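You operate a simulated robot arm through the tools that you are given. There is no shell and no other tool.

The job below is to be done with a simulated robot arm. You get a single attempt, and the scene is never put back.

TASK
Put things in order on the top of the short bench. At the end: the teal block stands where the white fuse stood; the white fuse from the top of the short bench is on the grey plate; the orange block stands where the purple block stood; the purple block stands where the teal block stood; whatever was shut is shut again. Leave all else as you found it, and nothing knocked over.

The check looks at the end state, three seconds after you hand in, the way a careful person would. Anything else that was tipped, shoved, dropped, spilled or broken makes it a failure.

THE ROBOT
A 6-joint arm with a two-finger gripper, fixed in place. Base frame: the origin is at the foot of the arm, x ahead of it, y to its left, z up; the work surface is at about z = 72. Readings come in cm, rad, newtons and seconds.
With the tool pointing down near the work surface it reaches from about 36 to 68 cm from the base axis. Its first joint turns from -1.152 to 1.152 rad. Payload 2.45 kg.
The TCP is the grasp point between the finger pads, 3 cm short of the fingertips. In the tool frame z runs along the fingers and y along their closing line. Largest opening 10.6 cm; the body of the gripper starts 7.9 cm behind the TCP.
Orientation is told as [roll, pitch, yaw] about the base's x, y, z axes, in that order, counted from this pose: with the fingers straight down and closing along the base's y, the tool's x points along the base's -x, its y along +y and its z along -z.

THE INTERFACE
- The arm moves only by the tool nudge_tool. Its argument "series" is a list of rows, each a list of 3 entries, a list of its own where there are three numbers: the shift along the tool's x, y, z in m, then the turn, a rotation vector about the tool's x, y, z in rad, then the finger opening in m, from 0 to 0.106. In form: [[[tx, ty, tz], [wx, wy, wz], grip], ...]. A call has 1 to 20 rows; each row is the pose to reach, as a shift and turn from the pose commanded when the call began, along the tool's axes at that moment. Rows are played at 5 a second. More than 5 cm and 0.15 rad between two rows, or a gripper value outside its range, and nothing of the call is played. A pose out of reach is approached as far as the arm can. The call stops where the force on the tool passes 40 N (or 10 N more than at its start, if that is more) or the arm is blocked; 0.2 s more then pass. Each finger travels about 15.3 cm/s and halts on what it meets, pressing with about 35 N; the grip force reading is that of the motor and also rises with nothing between the fingers. The clock runs only during rows and for 0.2 s after the last one: add rows that repeat a pose to give the fingers time. It gives the time, the measured TCP pose, the force on the tool (base axes), the opening and the grip force at its end, in the units of the frame above (readings bear some noise), with the torque about the TCP (base axes, N m) and any sound that the robot's microphone picked up.
- Cameras (640 x 400 px; columns grow to the right, rows downward): "scene" is fixed at [6.23, 43.25, 138.51]; the picture's right is [-0.61, -0.79, 0.00], its down [-0.59, 0.45, -0.67] and it looks along [0.53, -0.41, -0.74] (base axes); focal length 313 px, centre (320, 200). "wrist" rides on the gripper at [7.6, -0.2, -10.6] in the tool frame; the picture's right is [0.02, 1.00, 0.00], its down [-0.78, 0.02, -0.62] and it looks along [-0.62, 0.01, 0.78] (tool axes); focal length 247 px, centre (320, 200). There is no depth. A picture from a camera that has moved, and an enlarged one, comes with that camera's place and axes in the base frame and with its lens.
- grab_frame(camera): a new picture of that camera. No time passes.
- inspect(camera, box): a new picture of the part [left, top, right, bottom] of that camera's present view, enlarged. No time passes.
- hand_in(): hands the job in; it is judged then, once.

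Places have to be worked out from the pictures, the camera data and where the tool is seen. Open the gripper and draw the arm clear of the work before you hand the job in, unless the task says otherwise.

The tools are called after "Emit:" as a command line: name --argument value ..., lists and objects as JSON in quotes. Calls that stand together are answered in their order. nudge_tool: Moves the arm, as the interface text tells. Its arguments: {"type":"object","properties":{"series":{"type":"array","items":{"type":"array"}}},"required":["series"]} The other tools are called the same way: grab_frame (camera) takes a picture; inspect (camera, box) takes an enlarged picture of a part of a camera's view; hand_in () hands the job in.

At the start:

```text
time: 0.0
eef_pos: [30.55, 20.82, 104.58]
orientation: [0.002, -0.003, -0.002]
wrist_force: [-0.2, -0.5, 0.1]
torque: [0.0, 0.01, -0.02]
width: 10.6
finger_force: 0.0
```

scene: 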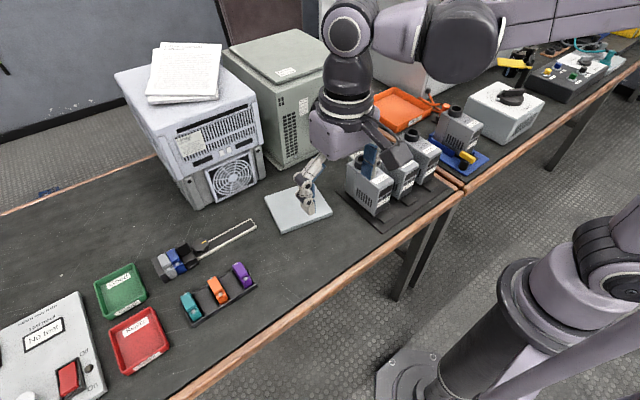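
wrist: 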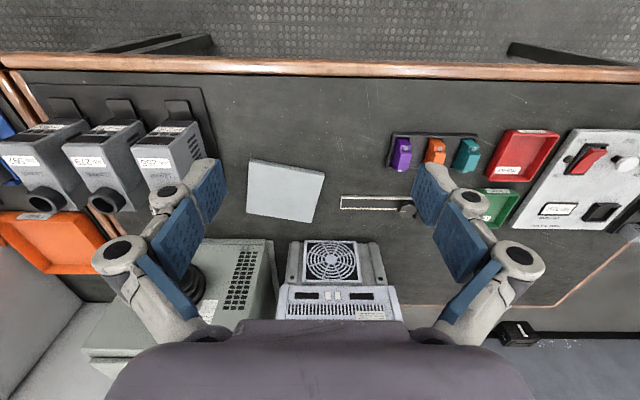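

I'll start by looking more closely at both views, to find the blocks, the fuse, the grey plate and anything shut.

Emit:
inspect --camera "scene" --box '[80, 180, 340, 342]'

Emit:
inspect --camera "wrist" --box '[330, 100, 640, 294]'

Emit:
inspect --camera "scene" --box '[320, 30, 640, 230]'

Emit:
inspect --camera "scene" --box '[0, 240, 260, 400]'

```text
2.46 times, centred on (210, 261) of scene
camera zoom: at [6.23, 43.25, 138.51], right [-0.61, -0.79, 0.0], down [-0.59, 0.45, -0.67], along [0.53, -0.41, -0.74], focal length 771 px, centre (591, 50)
```

zoom: 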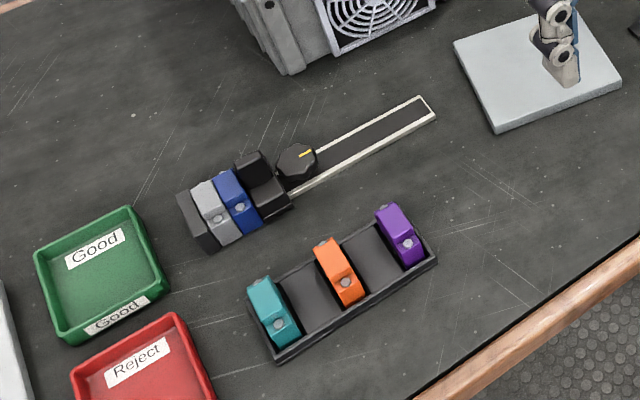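

```text
2.06 times, centred on (485, 197) of wrist
camera zoom: at [22.89, 20.52, 115.19], right [-0.02, 1.0, 0.0], down [0.78, 0.02, 0.62], along [0.62, 0.02, -0.78], focal length 509 px, centre (-20, 206)
```

zoom: 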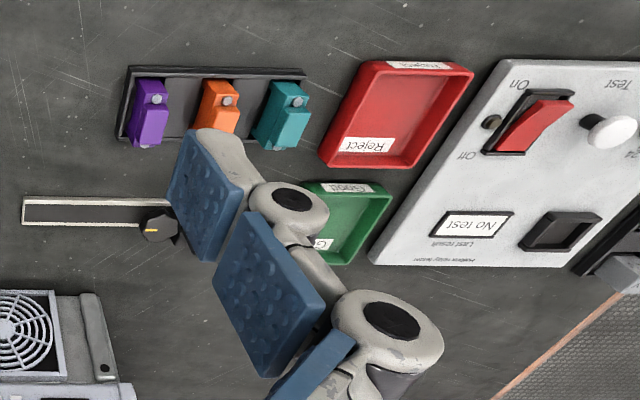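

```text
2.00 times, centred on (480, 130) of scene
camera zoom: at [6.23, 43.25, 138.51], right [-0.61, -0.79, 0.0], down [-0.59, 0.45, -0.67], along [0.53, -0.41, -0.74], focal length 626 px, centre (0, 340)
```

zoom: 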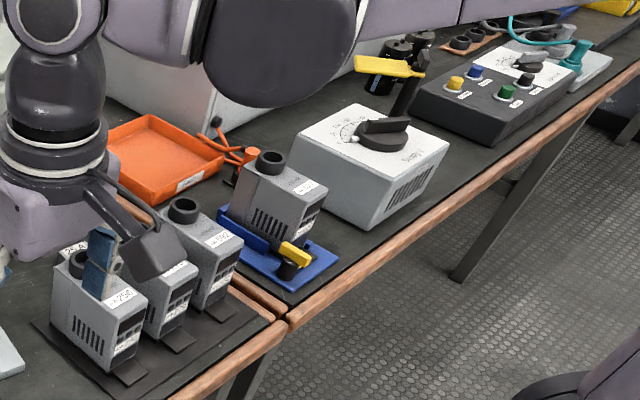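

```text
2.46 times, centred on (130, 320) of scene
camera zoom: at [6.23, 43.25, 138.51], right [-0.61, -0.79, 0.0], down [-0.59, 0.45, -0.67], along [0.53, -0.41, -0.74], focal length 771 px, centre (788, -95)
```

zoom: 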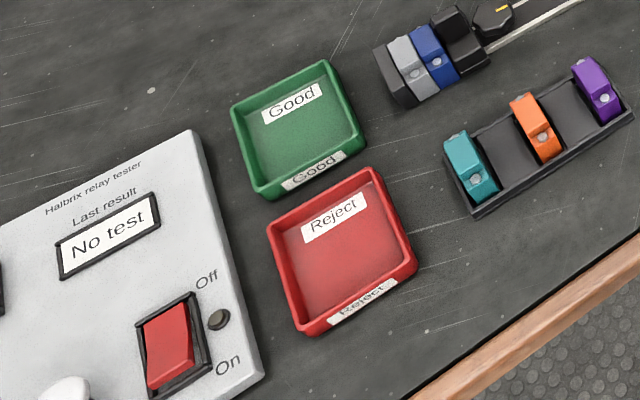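

The clearest candidates so far are the rack holding three blocks and a small holder with light-grey and blue pieces on a rail. I'll zoom in on those and on the grey plate.

Emit:
inspect --camera "scene" --box '[140, 210, 270, 290]'

Emit:
inspect --camera "scene" --box '[170, 250, 270, 332]'

Emit:
inspect --camera "wrist" --box '[330, 120, 530, 245]'

Emit:
inspect --camera "scene" --box '[500, 30, 640, 120]'

Emit:
inspect --camera "scene" --box '[340, 70, 500, 230]'

```text
4.92 times, centred on (205, 250) of scene
camera zoom: at [6.23, 43.25, 138.51], right [-0.61, -0.79, 0.0], down [-0.59, 0.45, -0.67], along [0.53, -0.41, -0.74], focal length 1541 px, centre (886, -46)
```

zoom: 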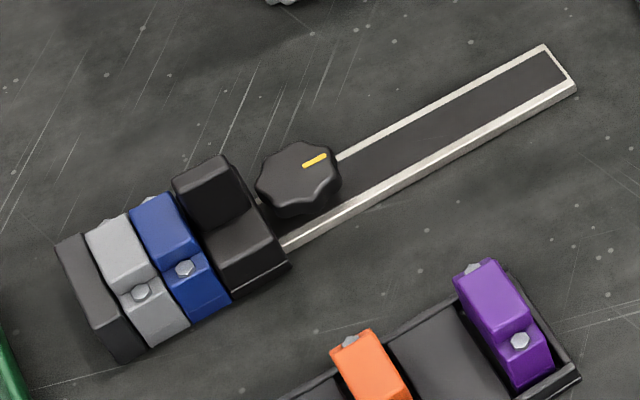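

```text
4.88 times, centred on (220, 291) of scene
camera zoom: at [6.23, 43.25, 138.51], right [-0.61, -0.79, 0.0], down [-0.59, 0.45, -0.67], along [0.53, -0.41, -0.74], focal length 1527 px, centre (808, -244)
```

zoom: 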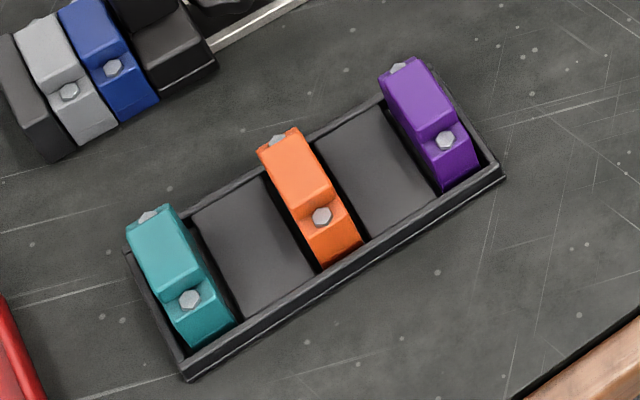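

```text
3.20 times, centred on (430, 182) of wrist
camera zoom: at [22.89, 20.52, 115.19], right [-0.02, 1.0, 0.0], down [0.78, 0.02, 0.62], along [0.62, 0.02, -0.78], focal length 790 px, centre (-32, 256)
```

zoom: 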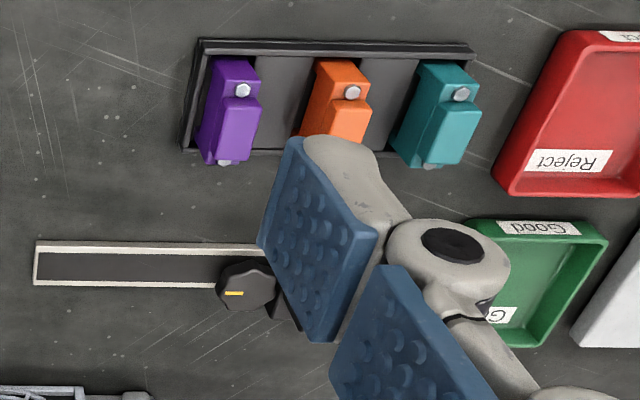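

```text
4.44 times, centred on (570, 75) of scene
camera zoom: at [6.23, 43.25, 138.51], right [-0.61, -0.79, 0.0], down [-0.59, 0.45, -0.67], along [0.53, -0.41, -0.74], focal length 1391 px, centre (-791, 756)
```

zoom: 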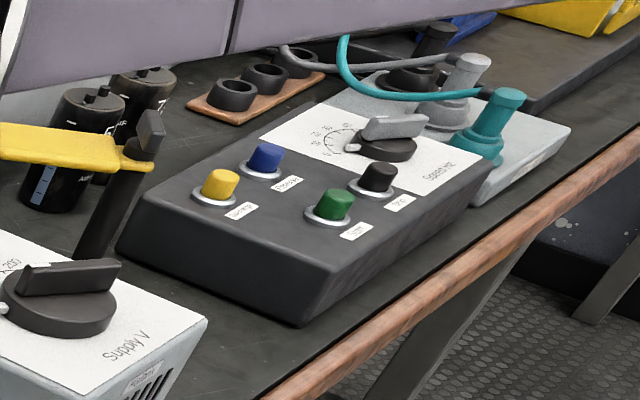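

```text
2.50 times, centred on (420, 150) of scene
camera zoom: at [6.23, 43.25, 138.51], right [-0.61, -0.79, 0.0], down [-0.59, 0.45, -0.67], along [0.53, -0.41, -0.74], focal length 783 px, centre (70, 325)
```

zoom: 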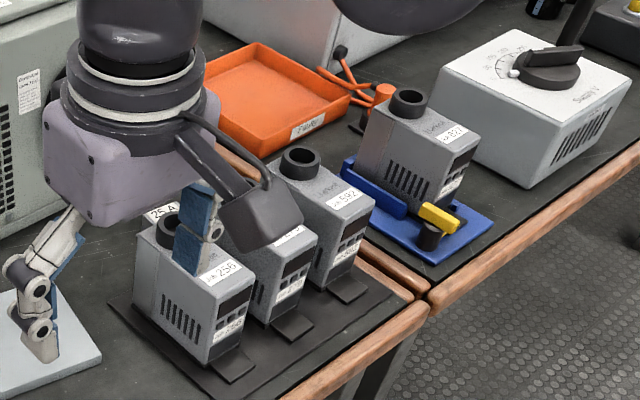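

The scene camera puts the rack blocks near x≈43, y≈36/42/48. The rail clamp, with the light (white) fuse and the blue one, is near x≈56, y≈40–50. I'll bring the wrist camera over this area at a safe height for a better view.

Emit:
nudge_tool --series '[[[0, 0.04, 0], [0, 0, 0], 0.106], [[0, 0.08, 0], [0, 0, 0], 0.106], [[0, 0.12, 0], [0, 0, 0], 0.106], [[0, 0.16, 0], [0, 0, 0], 0.106], [[0, 0.2, 0], [0, 0, 0], 0.106], [[0, 0.22, 0], [0, 0, 0], 0.106], [[0, 0.22, 0], [0, 0, 0], 0.106]]'

Emit:
grab_frame --camera "wrist"

Emit:
grab_frame --camera "scene"

```text
time: 1.6
eef_pos: [30.71, 42.86, 104.77]
orientation: [0.002, -0.002, 0.001]
wrist_force: [0.1, -0.1, -0.2]
torque: [-0.01, -0.01, 0.01]
width: 10.6
finger_force: 0.0
```

```text
taken
camera wrist: at [22.9, 42.63, 115.38], right [-0.02, 1.0, 0.0], down [0.78, 0.02, 0.62], along [0.62, 0.02, -0.78], focal length 247 px, centre (320, 200)
```

wrist: 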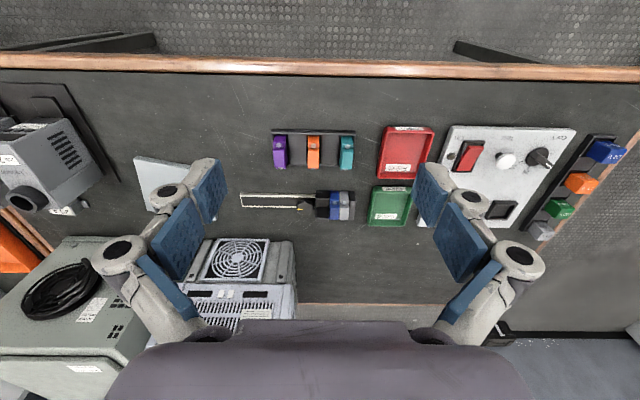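

```text
taken
```

scene: 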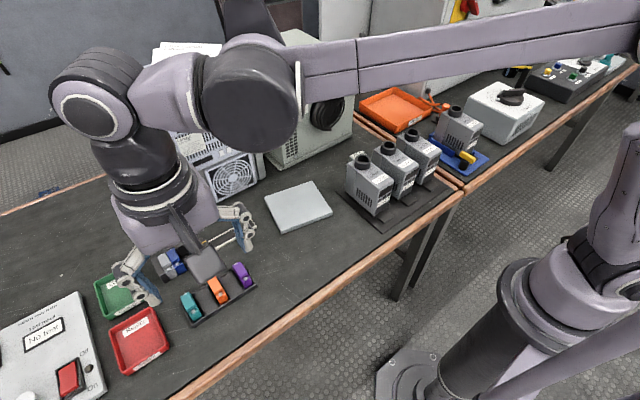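

There is another rack near the bench's far-left end with blue, orange, green and whitish pieces. I'll zoom in on that rack, the clamp and the three-block rack.

Emit:
inspect --camera "wrist" --box '[480, 110, 640, 260]'

Emit:
inspect --camera "wrist" --box '[230, 120, 390, 240]'

Emit:
inspect --camera "wrist" --box '[290, 175, 370, 235]'

```text
2.67 times, centred on (560, 185) of wrist
camera zoom: at [22.9, 42.63, 115.38], right [-0.02, 1.0, 0.0], down [0.78, 0.02, 0.62], along [0.62, 0.02, -0.78], focal length 659 px, centre (-320, 240)
```

zoom: 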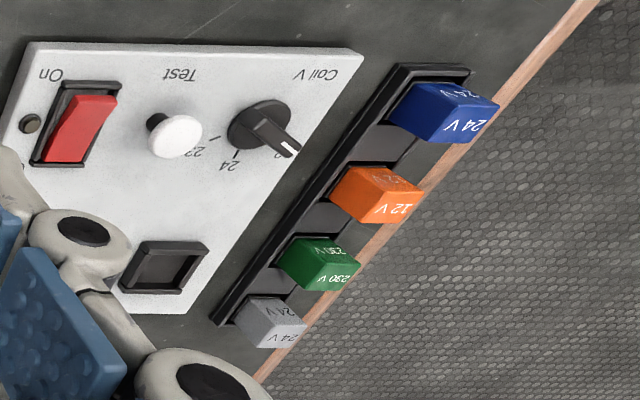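

```text
3.33 times, centred on (310, 180) of wrist
camera zoom: at [22.9, 42.63, 115.38], right [-0.02, 1.0, 0.0], down [0.78, 0.02, 0.62], along [0.62, 0.02, -0.78], focal length 823 px, centre (353, 267)
```

zoom: 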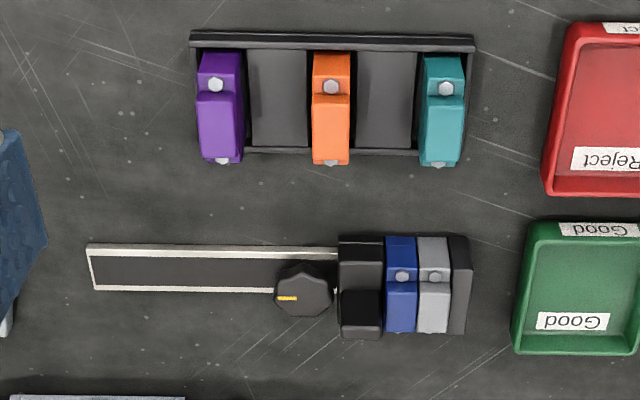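

```text
6.67 times, centred on (330, 205) of wrist
camera zoom: at [22.9, 42.63, 115.38], right [-0.02, 1.0, 0.0], down [0.78, 0.02, 0.62], along [0.62, 0.02, -0.78], focal length 1646 px, centre (253, 167)
```

zoom: 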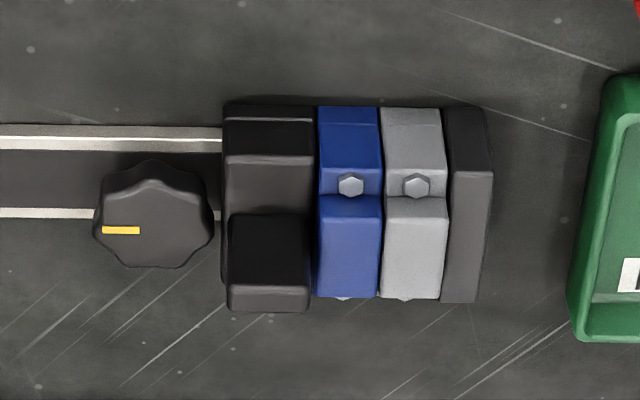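

I'll check the other parts of the short bench so I can be sure which item is the white fuse.

Emit:
inspect --camera "scene" --box '[330, 80, 520, 240]'

Emit:
inspect --camera "scene" --box '[0, 270, 120, 400]'

Emit:
inspect --camera "scene" --box '[120, 30, 340, 240]'

Emit:
inspect --camera "wrist" --box '[0, 90, 260, 380]'

```text
2.50 times, centred on (425, 160) of scene
camera zoom: at [6.23, 43.25, 138.51], right [-0.61, -0.79, 0.0], down [-0.59, 0.45, -0.67], along [0.53, -0.41, -0.74], focal length 783 px, centre (58, 300)
```

zoom: 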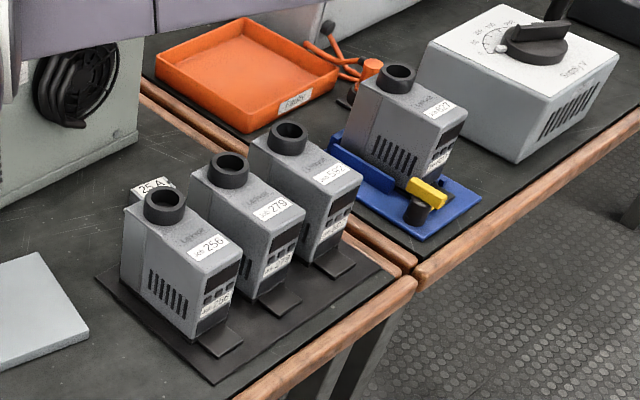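

```text
3.08 times, centred on (60, 335) of scene
camera zoom: at [6.23, 43.25, 138.51], right [-0.61, -0.79, 0.0], down [-0.59, 0.45, -0.67], along [0.53, -0.41, -0.74], focal length 963 px, centre (1120, -215)
```

zoom: 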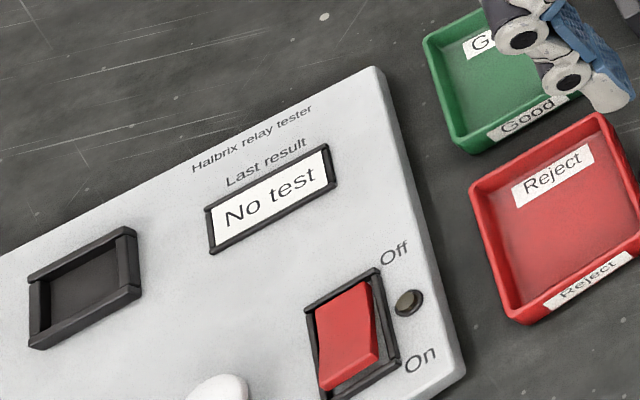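

```text
1.90 times, centred on (230, 135) of scene
camera zoom: at [6.23, 43.25, 138.51], right [-0.61, -0.79, 0.0], down [-0.59, 0.45, -0.67], along [0.53, -0.41, -0.74], focal length 596 px, centre (491, 324)
```

zoom: 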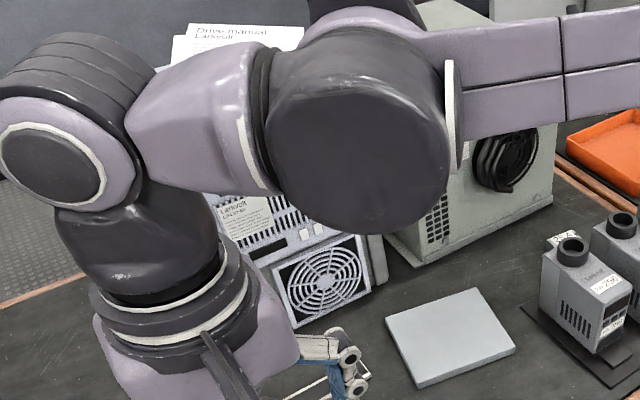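

```text
1.38 times, centred on (130, 235) of wrist
camera zoom: at [22.9, 42.63, 115.38], right [-0.02, 1.0, 0.0], down [0.78, 0.02, 0.62], along [0.62, 0.02, -0.78], focal length 341 px, centre (582, 152)
```

zoom: 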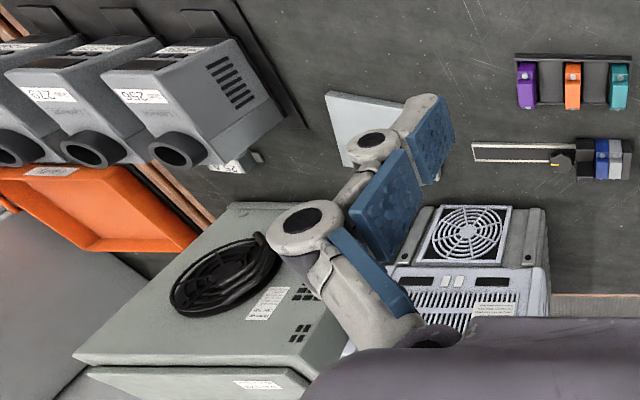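

Behind module 256 there is a small item labelled "25 A", which could also be a fuse. I'll move the camera over there before deciding.

Emit:
nudge_tool --series '[[[0, -0.04, 0], [0, 0, 0], 0.106], [[0, -0.08, 0], [0, 0, 0], 0.106], [[0, -0.12, 0], [0, 0, 0], 0.106], [[0, -0.16, 0], [0, 0, 0], 0.106], [[0, -0.2, 0], [0, 0, 0], 0.106], [[0, -0.24, 0], [0, 0, 0], 0.106], [[0, -0.28, 0], [0, 0, 0], 0.106], [[0, -0.32, 0], [0, 0, 0], 0.106], [[0, -0.36, 0], [0, 0, 0], 0.106], [[0, -0.4, 0], [0, 0, 0], 0.106], [[0, -0.44, 0], [0, 0, 0], 0.106], [[0, -0.44, 0], [0, 0, 0], 0.106]]'

Emit:
grab_frame --camera "wrist"

Emit:
grab_frame --camera "scene"

```text
time: 4.2
eef_pos: [30.52, -1.48, 104.46]
orientation: [0.0, -0.002, -0.001]
wrist_force: [-0.9, -0.5, 0.6]
torque: [0.0, -0.02, 0.0]
width: 10.63
finger_force: 0.0
```

```text
taken
camera wrist: at [22.83, -1.63, 115.13], right [-0.02, 1.0, 0.0], down [0.78, 0.02, 0.62], along [0.62, 0.02, -0.78], focal length 247 px, centre (320, 200)
```

wrist: 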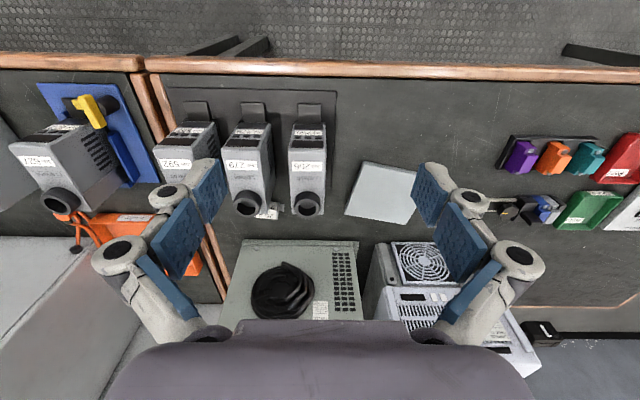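

```text
taken
```

scene: 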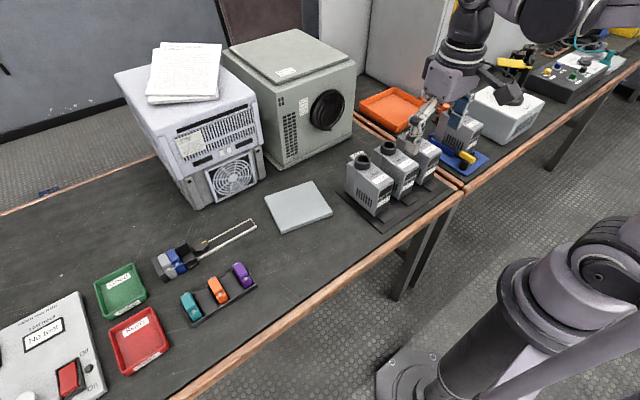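

Emit:
inspect --camera "wrist" --box '[220, 150, 360, 240]'

Emit:
inspect --camera "scene" --box '[335, 140, 415, 190]'

Emit:
inspect --camera "wrist" --box '[470, 120, 640, 240]'

Emit:
inspect --camera "scene" --box '[140, 200, 260, 300]'

```text
4.44 times, centred on (290, 195) of wrist
camera zoom: at [22.83, -1.63, 115.13], right [-0.02, 1.0, 0.0], down [0.78, 0.02, 0.62], along [0.62, 0.02, -0.78], focal length 1098 px, centre (453, 222)
```

zoom: 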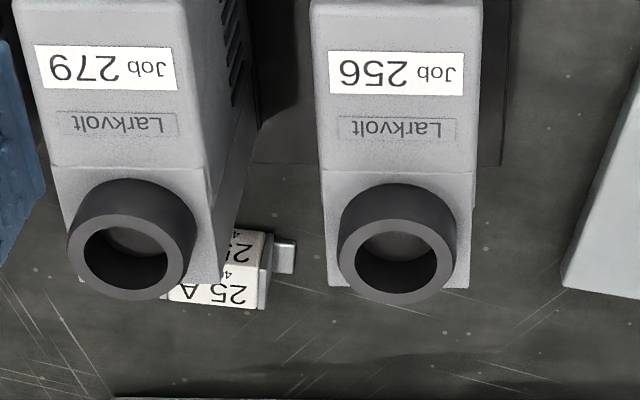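

```text
8.00 times, centred on (375, 165) of scene
camera zoom: at [6.23, 43.25, 138.51], right [-0.61, -0.79, 0.0], down [-0.59, 0.45, -0.67], along [0.53, -0.41, -0.74], focal length 2504 px, centre (-120, 480)
```

zoom: 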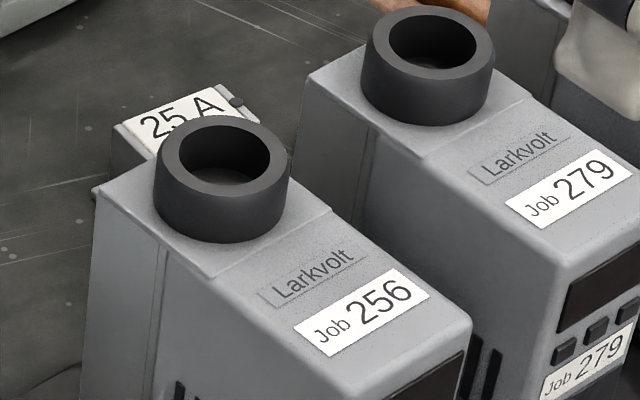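

```text
3.33 times, centred on (555, 180) of wrist
camera zoom: at [22.83, -1.63, 115.13], right [-0.02, 1.0, 0.0], down [0.78, 0.02, 0.62], along [0.62, 0.02, -0.78], focal length 823 px, centre (-463, 267)
```

zoom: 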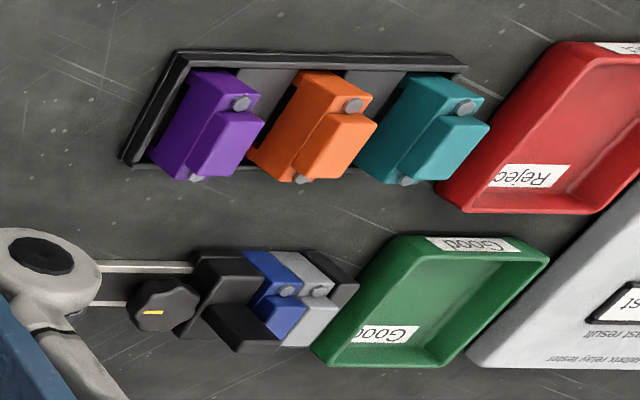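

```text
4.00 times, centred on (200, 250) of scene
camera zoom: at [6.23, 43.25, 138.51], right [-0.61, -0.79, 0.0], down [-0.59, 0.45, -0.67], along [0.53, -0.41, -0.74], focal length 1252 px, centre (800, 0)
```

zoom: 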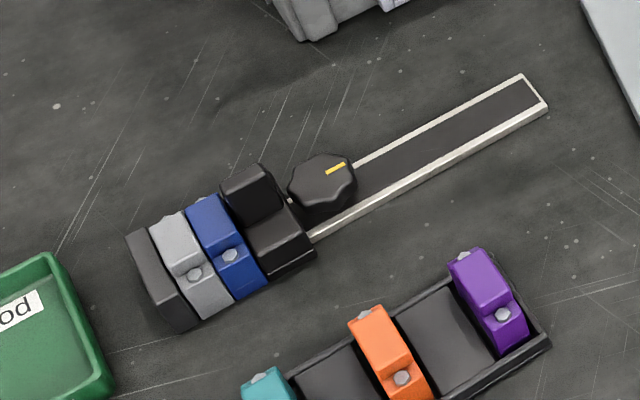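

The small item behind the modules is a white ceramic blade fuse marked "25 A", so that is the white fuse. The light-grey piece in the rail clamp is just a grey terminal block. I'll move closer, high above it, to view the fuse from overhead.

Emit:
nudge_tool --series '[[[-0.04, -0.02, 0], [0, 0, 0], 0.106], [[-0.08, -0.04, 0], [0, 0, 0], 0.106], [[-0.12, -0.06, 0], [0, 0, 0], 0.106], [[-0.16, -0.08, 0], [0, 0, 0], 0.106], [[-0.2, -0.1, 0], [0, 0, 0], 0.106], [[-0.2, -0.1, 0], [0, 0, 0], 0.106]]'

Emit:
grab_frame --camera "wrist"

Emit:
grab_frame --camera "scene"

```text
time: 5.6
eef_pos: [50.76, -11.37, 104.52]
orientation: [0.002, -0.002, 0.0]
wrist_force: [0.5, -0.3, -0.9]
torque: [0.01, -0.01, -0.03]
width: 10.58
finger_force: 0.0
```

```text
taken
camera wrist: at [43.08, -11.54, 115.2], right [-0.02, 1.0, 0.0], down [0.78, 0.02, 0.62], along [0.62, 0.02, -0.78], focal length 247 px, centre (320, 200)
```

wrist: 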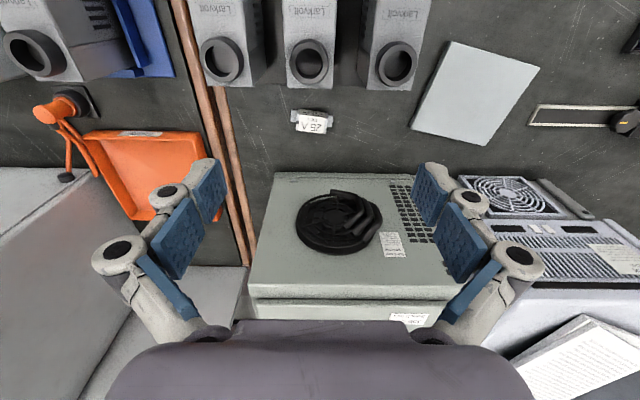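

```text
taken
```

scene: 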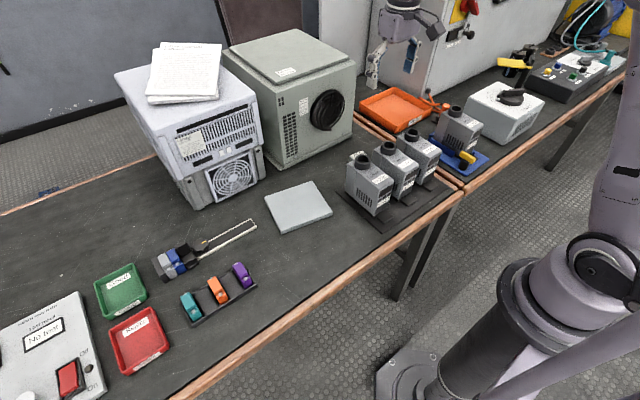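

Emit:
inspect --camera "wrist" --box '[272, 90, 352, 150]'

Emit:
inspect --camera "wrist" --box '[180, 0, 460, 175]'

Emit:
inspect --camera "scene" --box '[335, 60, 495, 160]'

```text
6.67 times, centred on (312, 120) of wrist
camera zoom: at [43.08, -11.54, 115.2], right [-0.02, 1.0, 0.0], down [0.78, 0.02, 0.62], along [0.62, 0.02, -0.78], focal length 1646 px, centre (373, 733)
```

zoom: 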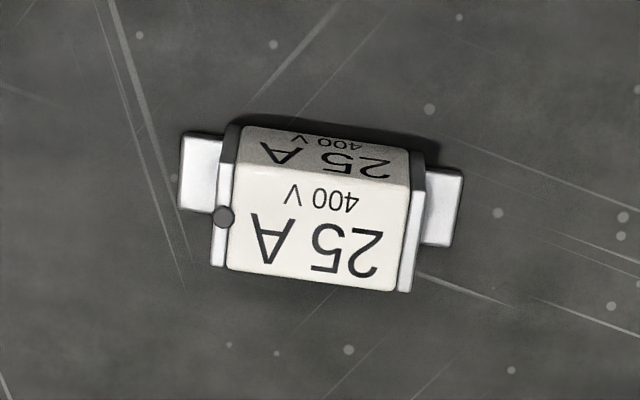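

```text
2.29 times, centred on (320, 88) of wrist
camera zoom: at [43.08, -11.54, 115.2], right [-0.02, 1.0, 0.0], down [0.78, 0.02, 0.62], along [0.62, 0.02, -0.78], focal length 564 px, centre (320, 457)
```

zoom: 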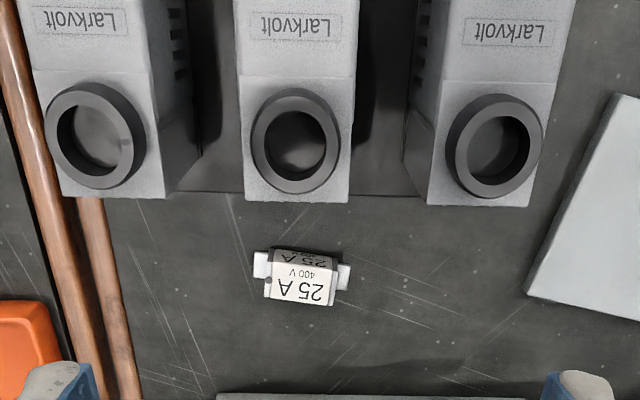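

```text
4.00 times, centred on (415, 110) of scene
camera zoom: at [6.23, 43.25, 138.51], right [-0.61, -0.79, 0.0], down [-0.59, 0.45, -0.67], along [0.53, -0.41, -0.74], focal length 1252 px, centre (-60, 560)
```

zoom: 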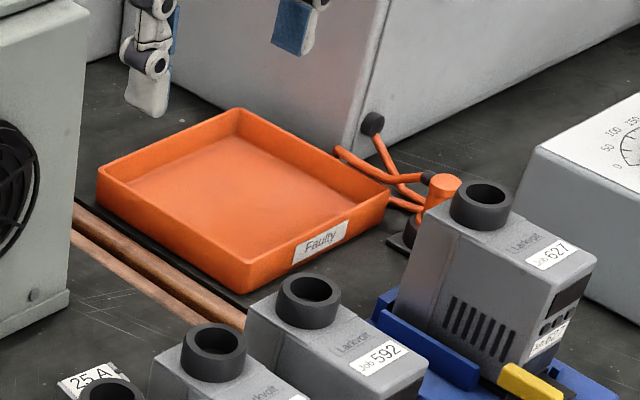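

The fuse lies on the bench at about (58.8, −12.3). It is about 4.4 × 2.7 × 3 cm, its long axis is near y with a slight yaw, and it has blades at both ends. I'll turn the gripper a quarter turn so it closes along x, clear of the module tubes, and look again from above it.

Emit:
nudge_tool --series '[[[-0.0068, -0.0008, 0], [0, 0, 0.14], 0.07], [[-0.0136, -0.0016, 0], [0, 0, 0.28], 0.07], [[-0.0204, -0.0024, 0], [0, 0, 0.42], 0.07], [[-0.0272, -0.0032, 0], [0, 0, 0.56], 0.07], [[-0.034, -0.004, 0], [0, 0, 0.7], 0.07], [[-0.0408, -0.0048, 0], [0, 0, 0.84], 0.07], [[-0.0476, -0.0056, 0], [0, 0, 0.98], 0.07], [[-0.0544, -0.0064, 0], [0, 0, 1.12], 0.07], [[-0.0612, -0.0072, 0], [0, 0, 1.26], 0.07], [[-0.068, -0.008, 0], [0, 0, 1.4], 0.07], [[-0.0748, -0.0088, 0], [0, 0, 1.54], 0.07], [[-0.0815, -0.0095, 0], [0, 0, 1.68], 0.07], [[-0.0815, -0.0095, 0], [0, 0, 1.68], 0.07]]'

Emit:
grab_frame --camera "wrist"

Emit:
grab_frame --camera "scene"

```text
time: 8.4
eef_pos: [58.77, -12.16, 104.46]
orientation: [0.001, 0.001, -1.682]
wrist_force: [-0.1, 0.4, 0.6]
torque: [0.01, -0.01, 0.02]
width: 7.02
finger_force: 0.1
```

```text
taken
camera wrist: at [59.37, -4.64, 115.06], right [1.0, -0.09, 0.0], down [-0.07, -0.78, 0.62], along [-0.05, -0.62, -0.78], focal length 247 px, centre (320, 200)
```

wrist: 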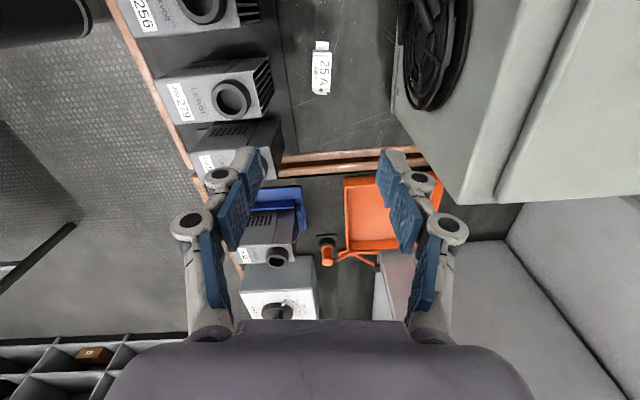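

```text
taken
```

scene: 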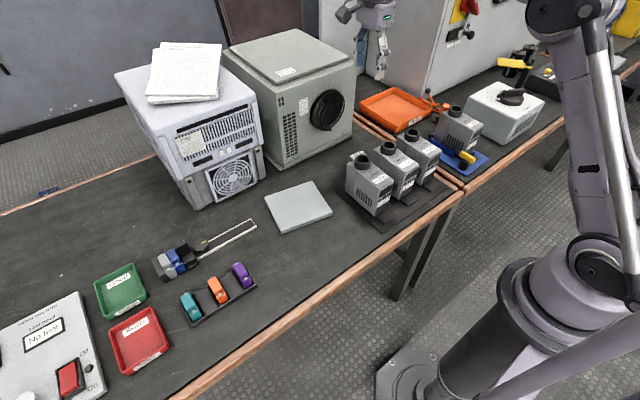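

Emit:
inspect --camera "wrist" --box '[280, 30, 360, 110]'

Emit:
inspect --camera "wrist" --box '[160, 0, 420, 160]'

```text
5.00 times, centred on (320, 70) of wrist
camera zoom: at [59.37, -4.64, 115.06], right [1.0, -0.09, 0.0], down [-0.07, -0.78, 0.62], along [-0.05, -0.62, -0.78], focal length 1235 px, centre (320, 850)
```

zoom: 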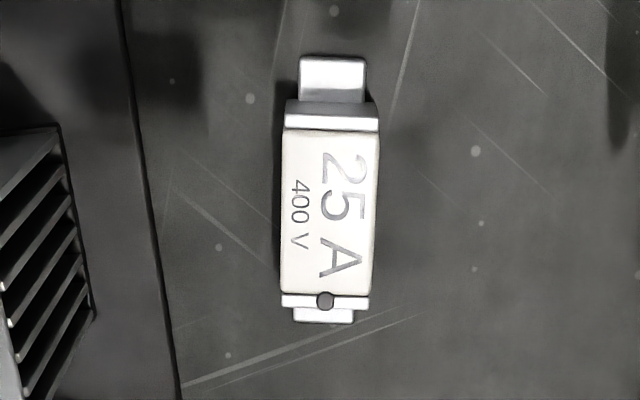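

```text
2.46 times, centred on (290, 80) of wrist
camera zoom: at [59.37, -4.64, 115.06], right [1.0, -0.09, 0.0], down [-0.07, -0.78, 0.62], along [-0.05, -0.62, -0.78], focal length 608 px, centre (394, 495)
```

zoom: 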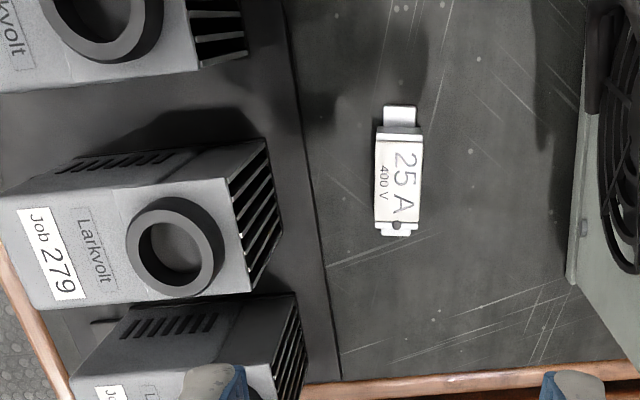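

Both views agree that the fuse body is centred at about (58.8, −12.4), with its top near z 75, and the fingers line up with its sides. I'll descend most of the way and check.

Emit:
nudge_tool --series '[[[0, 0, 0.04], [0, 0, 0], 0.06], [[0, 0, 0.08], [0, 0, 0], 0.06], [[0, 0, 0.12], [0, 0, 0], 0.06], [[0, 0, 0.16], [0, 0, 0], 0.06], [[0, 0, 0.2], [0, 0, 0], 0.06], [[-0.001, 0, 0.23], [0, 0, 0], 0.06], [[-0.0015, 0, 0.255], [0, 0, 0], 0.06], [[-0.0015, 0, 0.255], [0, 0, 0], 0.06]]'

Emit:
grab_frame --camera "wrist"

Emit:
inspect --camera "scene" --box '[320, 80, 480, 200]'

```text
time: 10.2
eef_pos: [58.84, -12.42, 79.13]
orientation: [0.002, 0.001, -1.679]
wrist_force: [-0.2, 0.8, 0.3]
torque: [0.0, -0.02, 0.03]
width: 5.97
finger_force: 0.0
```

```text
taken
camera wrist: at [59.44, -4.76, 89.69], right [1.0, -0.09, 0.0], down [-0.07, -0.78, 0.62], along [-0.05, -0.62, -0.78], focal length 247 px, centre (320, 200)
```

wrist: 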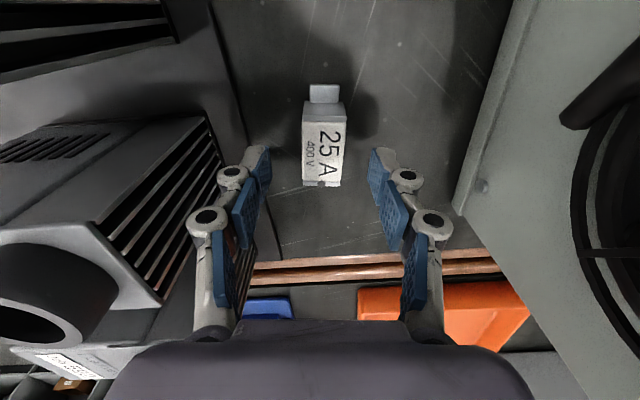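

```text
3.33 times, centred on (400, 140) of scene
camera zoom: at [6.23, 43.25, 138.51], right [-0.61, -0.79, 0.0], down [-0.59, 0.45, -0.67], along [0.53, -0.41, -0.74], focal length 1044 px, centre (53, 400)
```

zoom: 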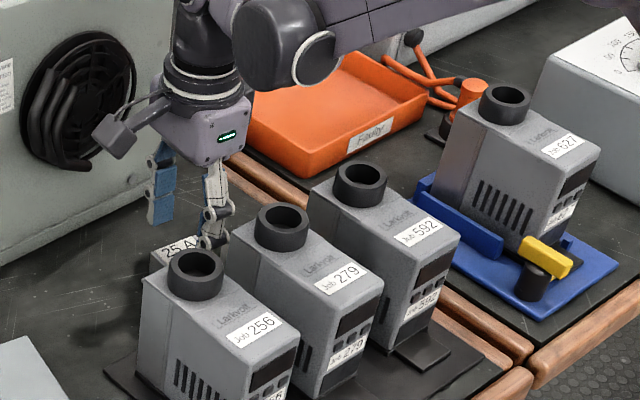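

The fuse is centred between the fingers. I'll lower to about z 75.7, with the tips just above the bench, and close.

Emit:
nudge_tool --series '[[[-0.001, 0, 0.018], [0, 0, 0], 0.06], [[-0.001, 0, 0.034], [0, 0, 0], 0.06], [[-0.001, 0, 0.034], [0, 0, 0], 0.06], [[-0.001, 0, 0.034], [0, 0, 0], 0.045], [[-0.001, 0, 0.034], [0, 0, 0], 0.035], [[-0.001, 0, 0.034], [0, 0, 0], 0.025], [[-0.001, 0, 0.034], [0, 0, 0], 0.015], [[-0.001, 0, 0.034], [0, 0, 0], 0.015], [[-0.001, 0, 0.034], [0, 0, 0], 0.015]]'

Emit:
grab_frame --camera "wrist"

```text
time: 12.2
eef_pos: [58.78, -12.44, 75.62]
orientation: [0.0, 0.003, -1.677]
wrist_force: [2.2, 0.0, 1.1]
torque: [0.02, -0.08, 0.04]
width: 2.71
finger_force: 35.0
```

```text
taken
camera wrist: at [59.43, -4.8, 86.34], right [1.0, -0.09, 0.0], down [-0.07, -0.78, 0.62], along [-0.05, -0.62, -0.78], focal length 247 px, centre (320, 200)
```

wrist: 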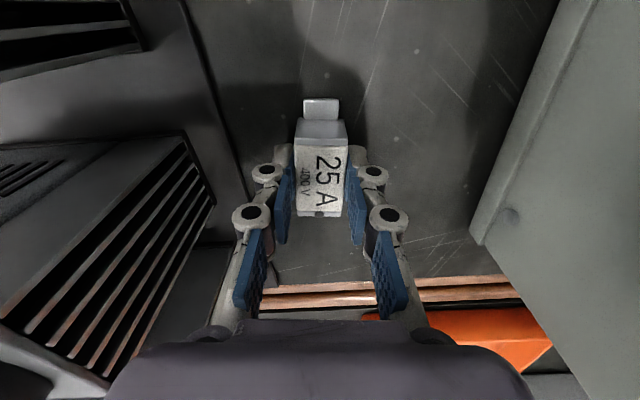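

The fuse is gripped at width 2.71 cm with a steady force. I'll lift it straight up and carry it above the grey plate at about (55, 13.6).

Emit:
nudge_tool --series '[[[0, 0, -0.03], [0, 0, 0], 0.015], [[0, 0, -0.07], [0, 0, 0], 0.015], [[0, 0, -0.11], [0, 0, 0], 0.015], [[0, 0, -0.15], [0, 0, 0], 0.015], [[0, 0, -0.18], [0, 0, 0], 0.015], [[0.04, -0.01, -0.18], [0, 0, 0], 0.015], [[0.08, -0.02, -0.18], [0, 0, 0], 0.015], [[0.12, -0.03, -0.18], [0, 0, 0], 0.015], [[0.16, -0.04, -0.18], [0, 0, 0], 0.015], [[0.2, -0.05, -0.18], [0, 0, 0], 0.015], [[0.235, -0.06, -0.18], [0, 0, 0], 0.015], [[0.2555, -0.0652, -0.18], [0, 0, 0], 0.015], [[0.2555, -0.0652, -0.18], [0, 0, 0], 0.015]]'

Emit:
grab_frame --camera "wrist"

Emit:
grab_frame --camera "scene"

```text
time: 15.0
eef_pos: [54.98, 13.62, 93.58]
orientation: [0.001, 0.002, -1.681]
wrist_force: [-0.1, 0.4, -1.1]
torque: [-0.03, 0.02, 0.0]
width: 2.71
finger_force: 34.8
```

```text
taken
camera wrist: at [55.7, 21.22, 104.3], right [1.0, -0.09, 0.0], down [-0.07, -0.78, 0.62], along [-0.05, -0.62, -0.78], focal length 247 px, centre (320, 200)
```

wrist: 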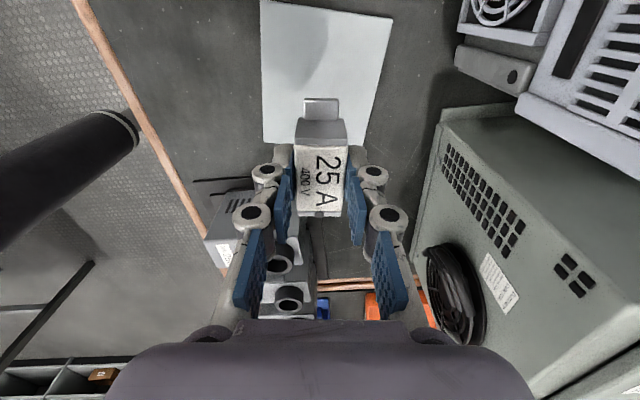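

```text
taken
```

scene: 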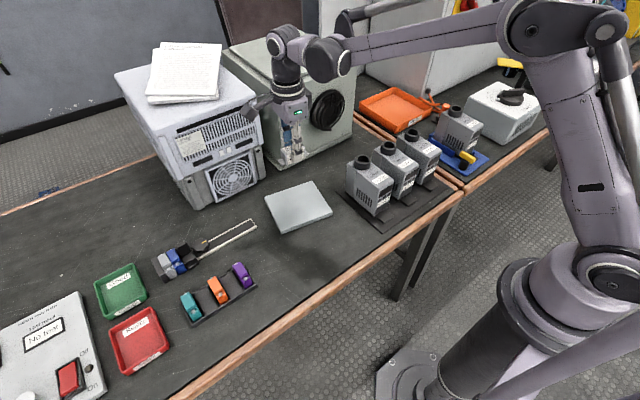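

The fuse hangs over the middle of the plate. I'll zoom in on the plate's edge to estimate its thickness before lowering.

Emit:
inspect --camera "scene" --box '[255, 170, 345, 240]'

Emit:
inspect --camera "scene" --box '[262, 205, 302, 240]'

```text
5.71 times, centred on (300, 205) of scene
camera zoom: at [6.23, 43.25, 138.51], right [-0.61, -0.79, 0.0], down [-0.59, 0.45, -0.67], along [0.53, -0.41, -0.74], focal length 1789 px, centre (434, 171)
```

zoom: 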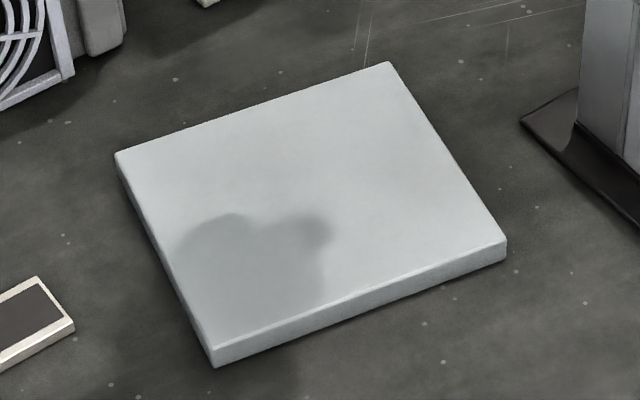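

```text
11.43 times, centred on (282, 222) of scene
camera zoom: at [6.23, 43.25, 138.51], right [-0.61, -0.79, 0.0], down [-0.59, 0.45, -0.67], along [0.53, -0.41, -0.74], focal length 3578 px, centre (754, -57)
```

zoom: 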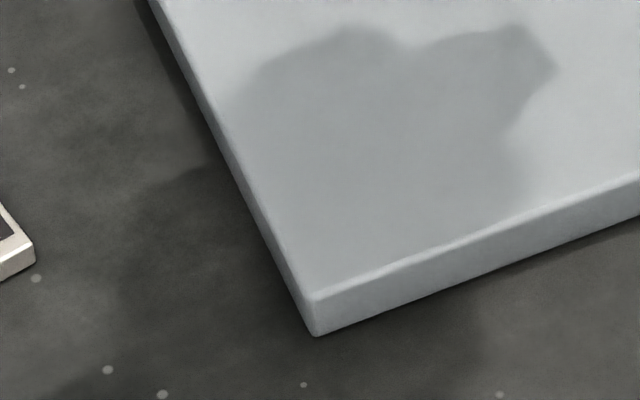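

The plate is about 1.4 cm thick, so its top is near z 73.4. The fuse bottom is 3.7 cm below the TCP. I'll lower to just above contact first.

Emit:
nudge_tool --series '[[[0, 0, 0.04], [0, 0, 0], 0.015], [[0, 0, 0.08], [0, 0, 0], 0.015], [[0, 0, 0.12], [0, 0, 0], 0.015], [[0, 0, 0.145], [0, 0, 0], 0.015], [[0, 0, 0.16], [0, 0, 0], 0.015], [[0, 0, 0.162], [0, 0, 0], 0.015], [[0, 0, 0.162], [0, 0, 0], 0.015]]'

Emit:
inspect --camera "scene" --box '[255, 160, 345, 230]'

```text
time: 16.6
eef_pos: [55.12, 13.78, 77.51]
orientation: [0.001, 0.001, -1.682]
wrist_force: [-0.1, 0.2, -2.4]
torque: [-0.01, -0.01, 0.05]
width: 2.72
finger_force: 34.8
```

```text
5.71 times, centred on (300, 195) of scene
camera zoom: at [6.23, 43.25, 138.51], right [-0.61, -0.79, 0.0], down [-0.59, 0.45, -0.67], along [0.53, -0.41, -0.74], focal length 1789 px, centre (434, 229)
```

zoom: 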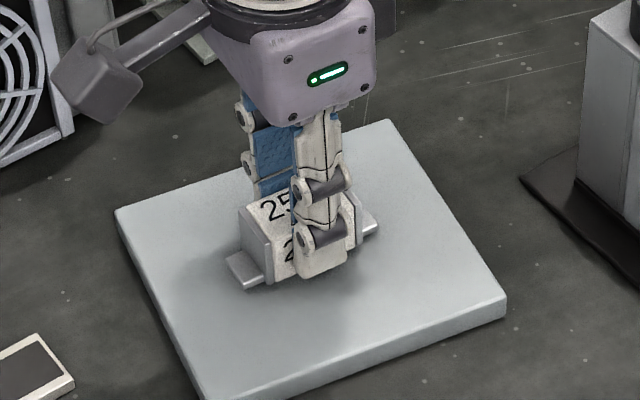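

It's nearly touching and no contact force shows yet. I'll lower a few more millimetres in small steps and watch the force.

Emit:
nudge_tool --series '[[[0, 0, 0.001], [0, 0, 0], 0.015], [[0, 0, 0.002], [0, 0, 0], 0.015], [[0, 0, 0.002], [0, 0, 0], 0.015]]'

Emit:
inspect --camera "scene" --box '[275, 170, 325, 210]'

```text
time: 17.4
eef_pos: [55.04, 13.87, 77.19]
orientation: [0.001, 0.001, -1.681]
wrist_force: [0.6, 0.0, -0.7]
torque: [0.0, 0.0, 0.0]
width: 2.72
finger_force: 35.5
```

```text
10.00 times, centred on (300, 190) of scene
camera zoom: at [6.23, 43.25, 138.51], right [-0.61, -0.79, 0.0], down [-0.59, 0.45, -0.67], along [0.53, -0.41, -0.74], focal length 3131 px, centre (520, 300)
```

zoom: 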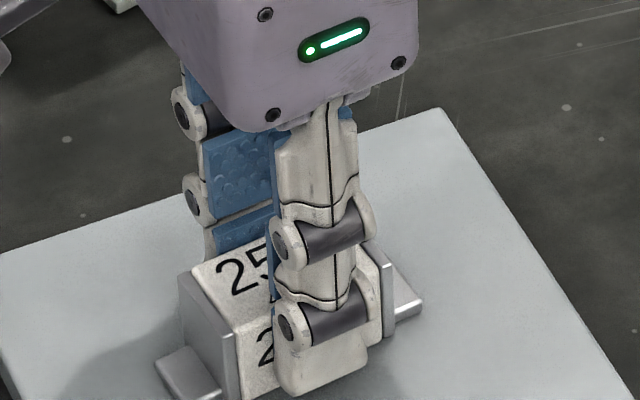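

Emit:
nudge_tool --series '[[[0, 0, 0.001], [0, 0, 0], 0.015], [[0, 0, 0.001], [0, 0, 0], 0.015], [[0, 0, 0.002], [0, 0, 0], 0.015], [[0, 0, 0.002], [0, 0, 0], 0.015]]'

```text
time: 18.4
eef_pos: [55.03, 13.76, 77.08]
orientation: [0.003, 0.004, -1.679]
wrist_force: [0.3, 3.1, 29.7]
torque: [0.09, -0.03, 0.0]
width: 2.71
finger_force: 34.8
```

Contact is confirmed, at 30 N upward. I'll ease back 1.5 mm, open the fingers slowly and rise.

Emit:
nudge_tool --series '[[[0, 0, -0.0012], [0, 0, 0], 0.015], [[0, 0, -0.0012], [0, 0, 0], 0.02], [[0, 0, -0.0012], [0, 0, 0], 0.027], [[0, 0, -0.0012], [0, 0, 0], 0.035], [[0, 0, -0.0012], [0, 0, 0], 0.05], [[0, 0, -0.0012], [0, 0, 0], 0.055], [[0, 0, -0.02], [0, 0, 0], 0.055], [[0, 0, -0.06], [0, 0, 0], 0.055], [[0, 0, -0.1], [0, 0, 0], 0.055], [[0, 0, -0.14], [0, 0, 0], 0.055], [[0, 0, -0.17], [0, 0, 0], 0.055], [[0, 0, -0.17], [0, 0, 0], 0.055]]'

Emit:
grab_frame --camera "wrist"

Emit:
inspect --camera "scene" --box '[255, 160, 345, 230]'

```text
time: 21.0
eef_pos: [55.15, 13.58, 94.04]
orientation: [0.003, 0.002, -1.679]
wrist_force: [-0.1, -0.1, 0.2]
torque: [0.0, 0.02, -0.05]
width: 5.48
finger_force: 0.0
```

```text
taken
camera wrist: at [55.71, 21.15, 104.72], right [1.0, -0.09, 0.0], down [-0.07, -0.78, 0.62], along [-0.05, -0.62, -0.78], focal length 247 px, centre (320, 200)
```

wrist: 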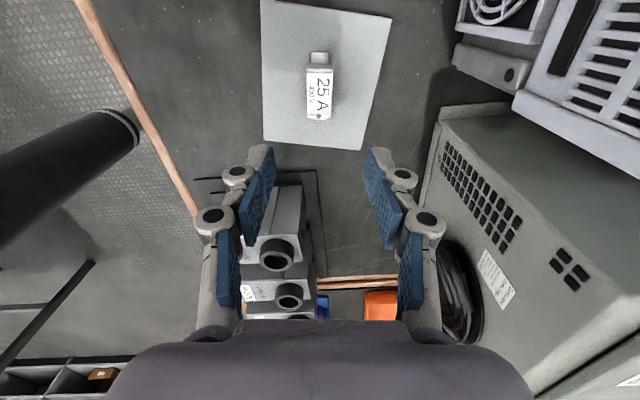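

```text
5.71 times, centred on (300, 195) of scene
camera zoom: at [6.23, 43.25, 138.51], right [-0.61, -0.79, 0.0], down [-0.59, 0.45, -0.67], along [0.53, -0.41, -0.74], focal length 1789 px, centre (434, 229)
```

zoom: 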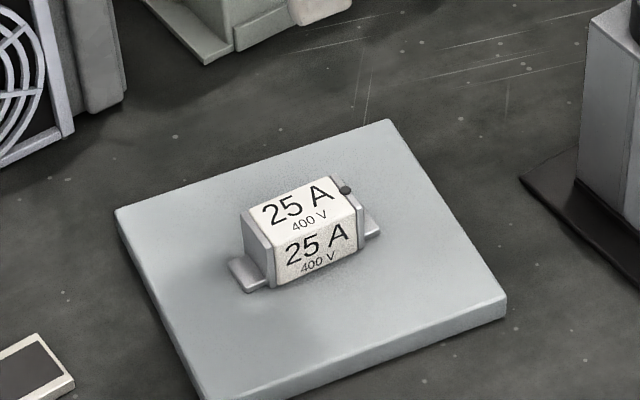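

The fuse sits neatly on the plate. Next I'll go to the block rack with the gripper turned back to yaw 0, and look at it closely from about 18 cm above.

Emit:
nudge_tool --series '[[[0.0217, -0.0167, 0], [0, 0, -0.14], 0.055], [[0.0434, -0.0334, 0], [0, 0, -0.28], 0.055], [[0.0652, -0.05, 0], [0, 0, -0.42], 0.055], [[0.0869, -0.0667, 0], [0, 0, -0.56], 0.055], [[0.1086, -0.0834, 0], [0, 0, -0.7], 0.055], [[0.1303, -0.1001, 0], [0, 0, -0.84], 0.055], [[0.152, -0.1168, 0], [0, 0, -0.98], 0.055], [[0.1738, -0.1335, 0], [0, 0, -1.12], 0.055], [[0.1955, -0.1502, 0], [0, 0, -1.26], 0.055], [[0.2172, -0.1668, 0], [0, 0, -1.4], 0.055], [[0.239, -0.1835, 0], [0, 0, -1.54], 0.055], [[0.2607, -0.2002, 0], [0, 0, -1.68], 0.055], [[0.2607, -0.2002, 0], [0, 0, -1.68], 0.055]]'

Emit:
grab_frame --camera "wrist"

Emit:
inspect --camera "wrist" --box '[210, 60, 430, 200]'

```text
time: 23.8
eef_pos: [37.88, 41.67, 93.99]
orientation: [0.002, -0.001, 0.0]
wrist_force: [0.1, 0.5, 0.7]
torque: [-0.02, -0.03, 0.03]
width: 5.52
finger_force: 0.0
```

```text
taken
camera wrist: at [30.24, 41.49, 104.66], right [-0.02, 1.0, 0.0], down [0.78, 0.02, 0.62], along [0.62, 0.02, -0.78], focal length 247 px, centre (320, 200)
```

wrist: 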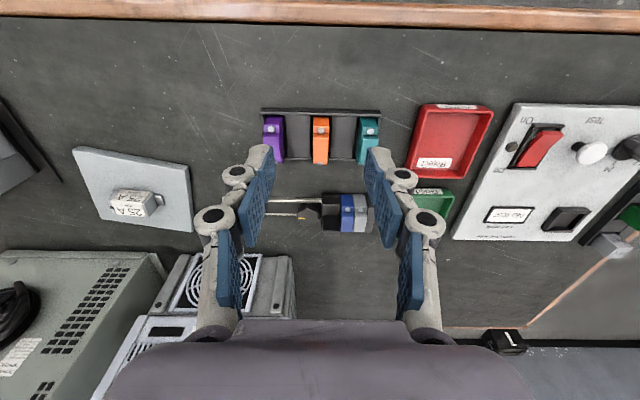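

```text
2.86 times, centred on (320, 130) of wrist
camera zoom: at [30.24, 41.49, 104.66], right [-0.02, 1.0, 0.0], down [0.78, 0.02, 0.62], along [0.62, 0.02, -0.78], focal length 706 px, centre (320, 400)
```

zoom: 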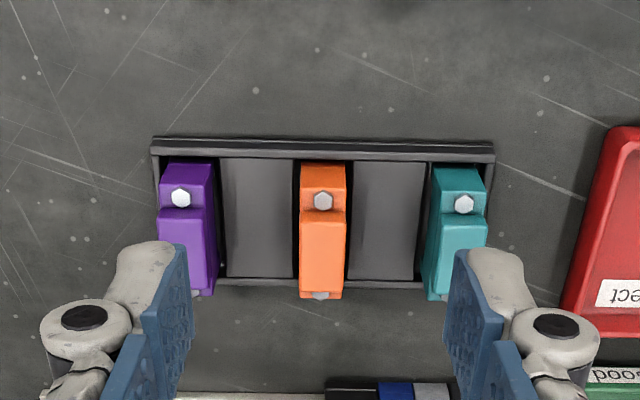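

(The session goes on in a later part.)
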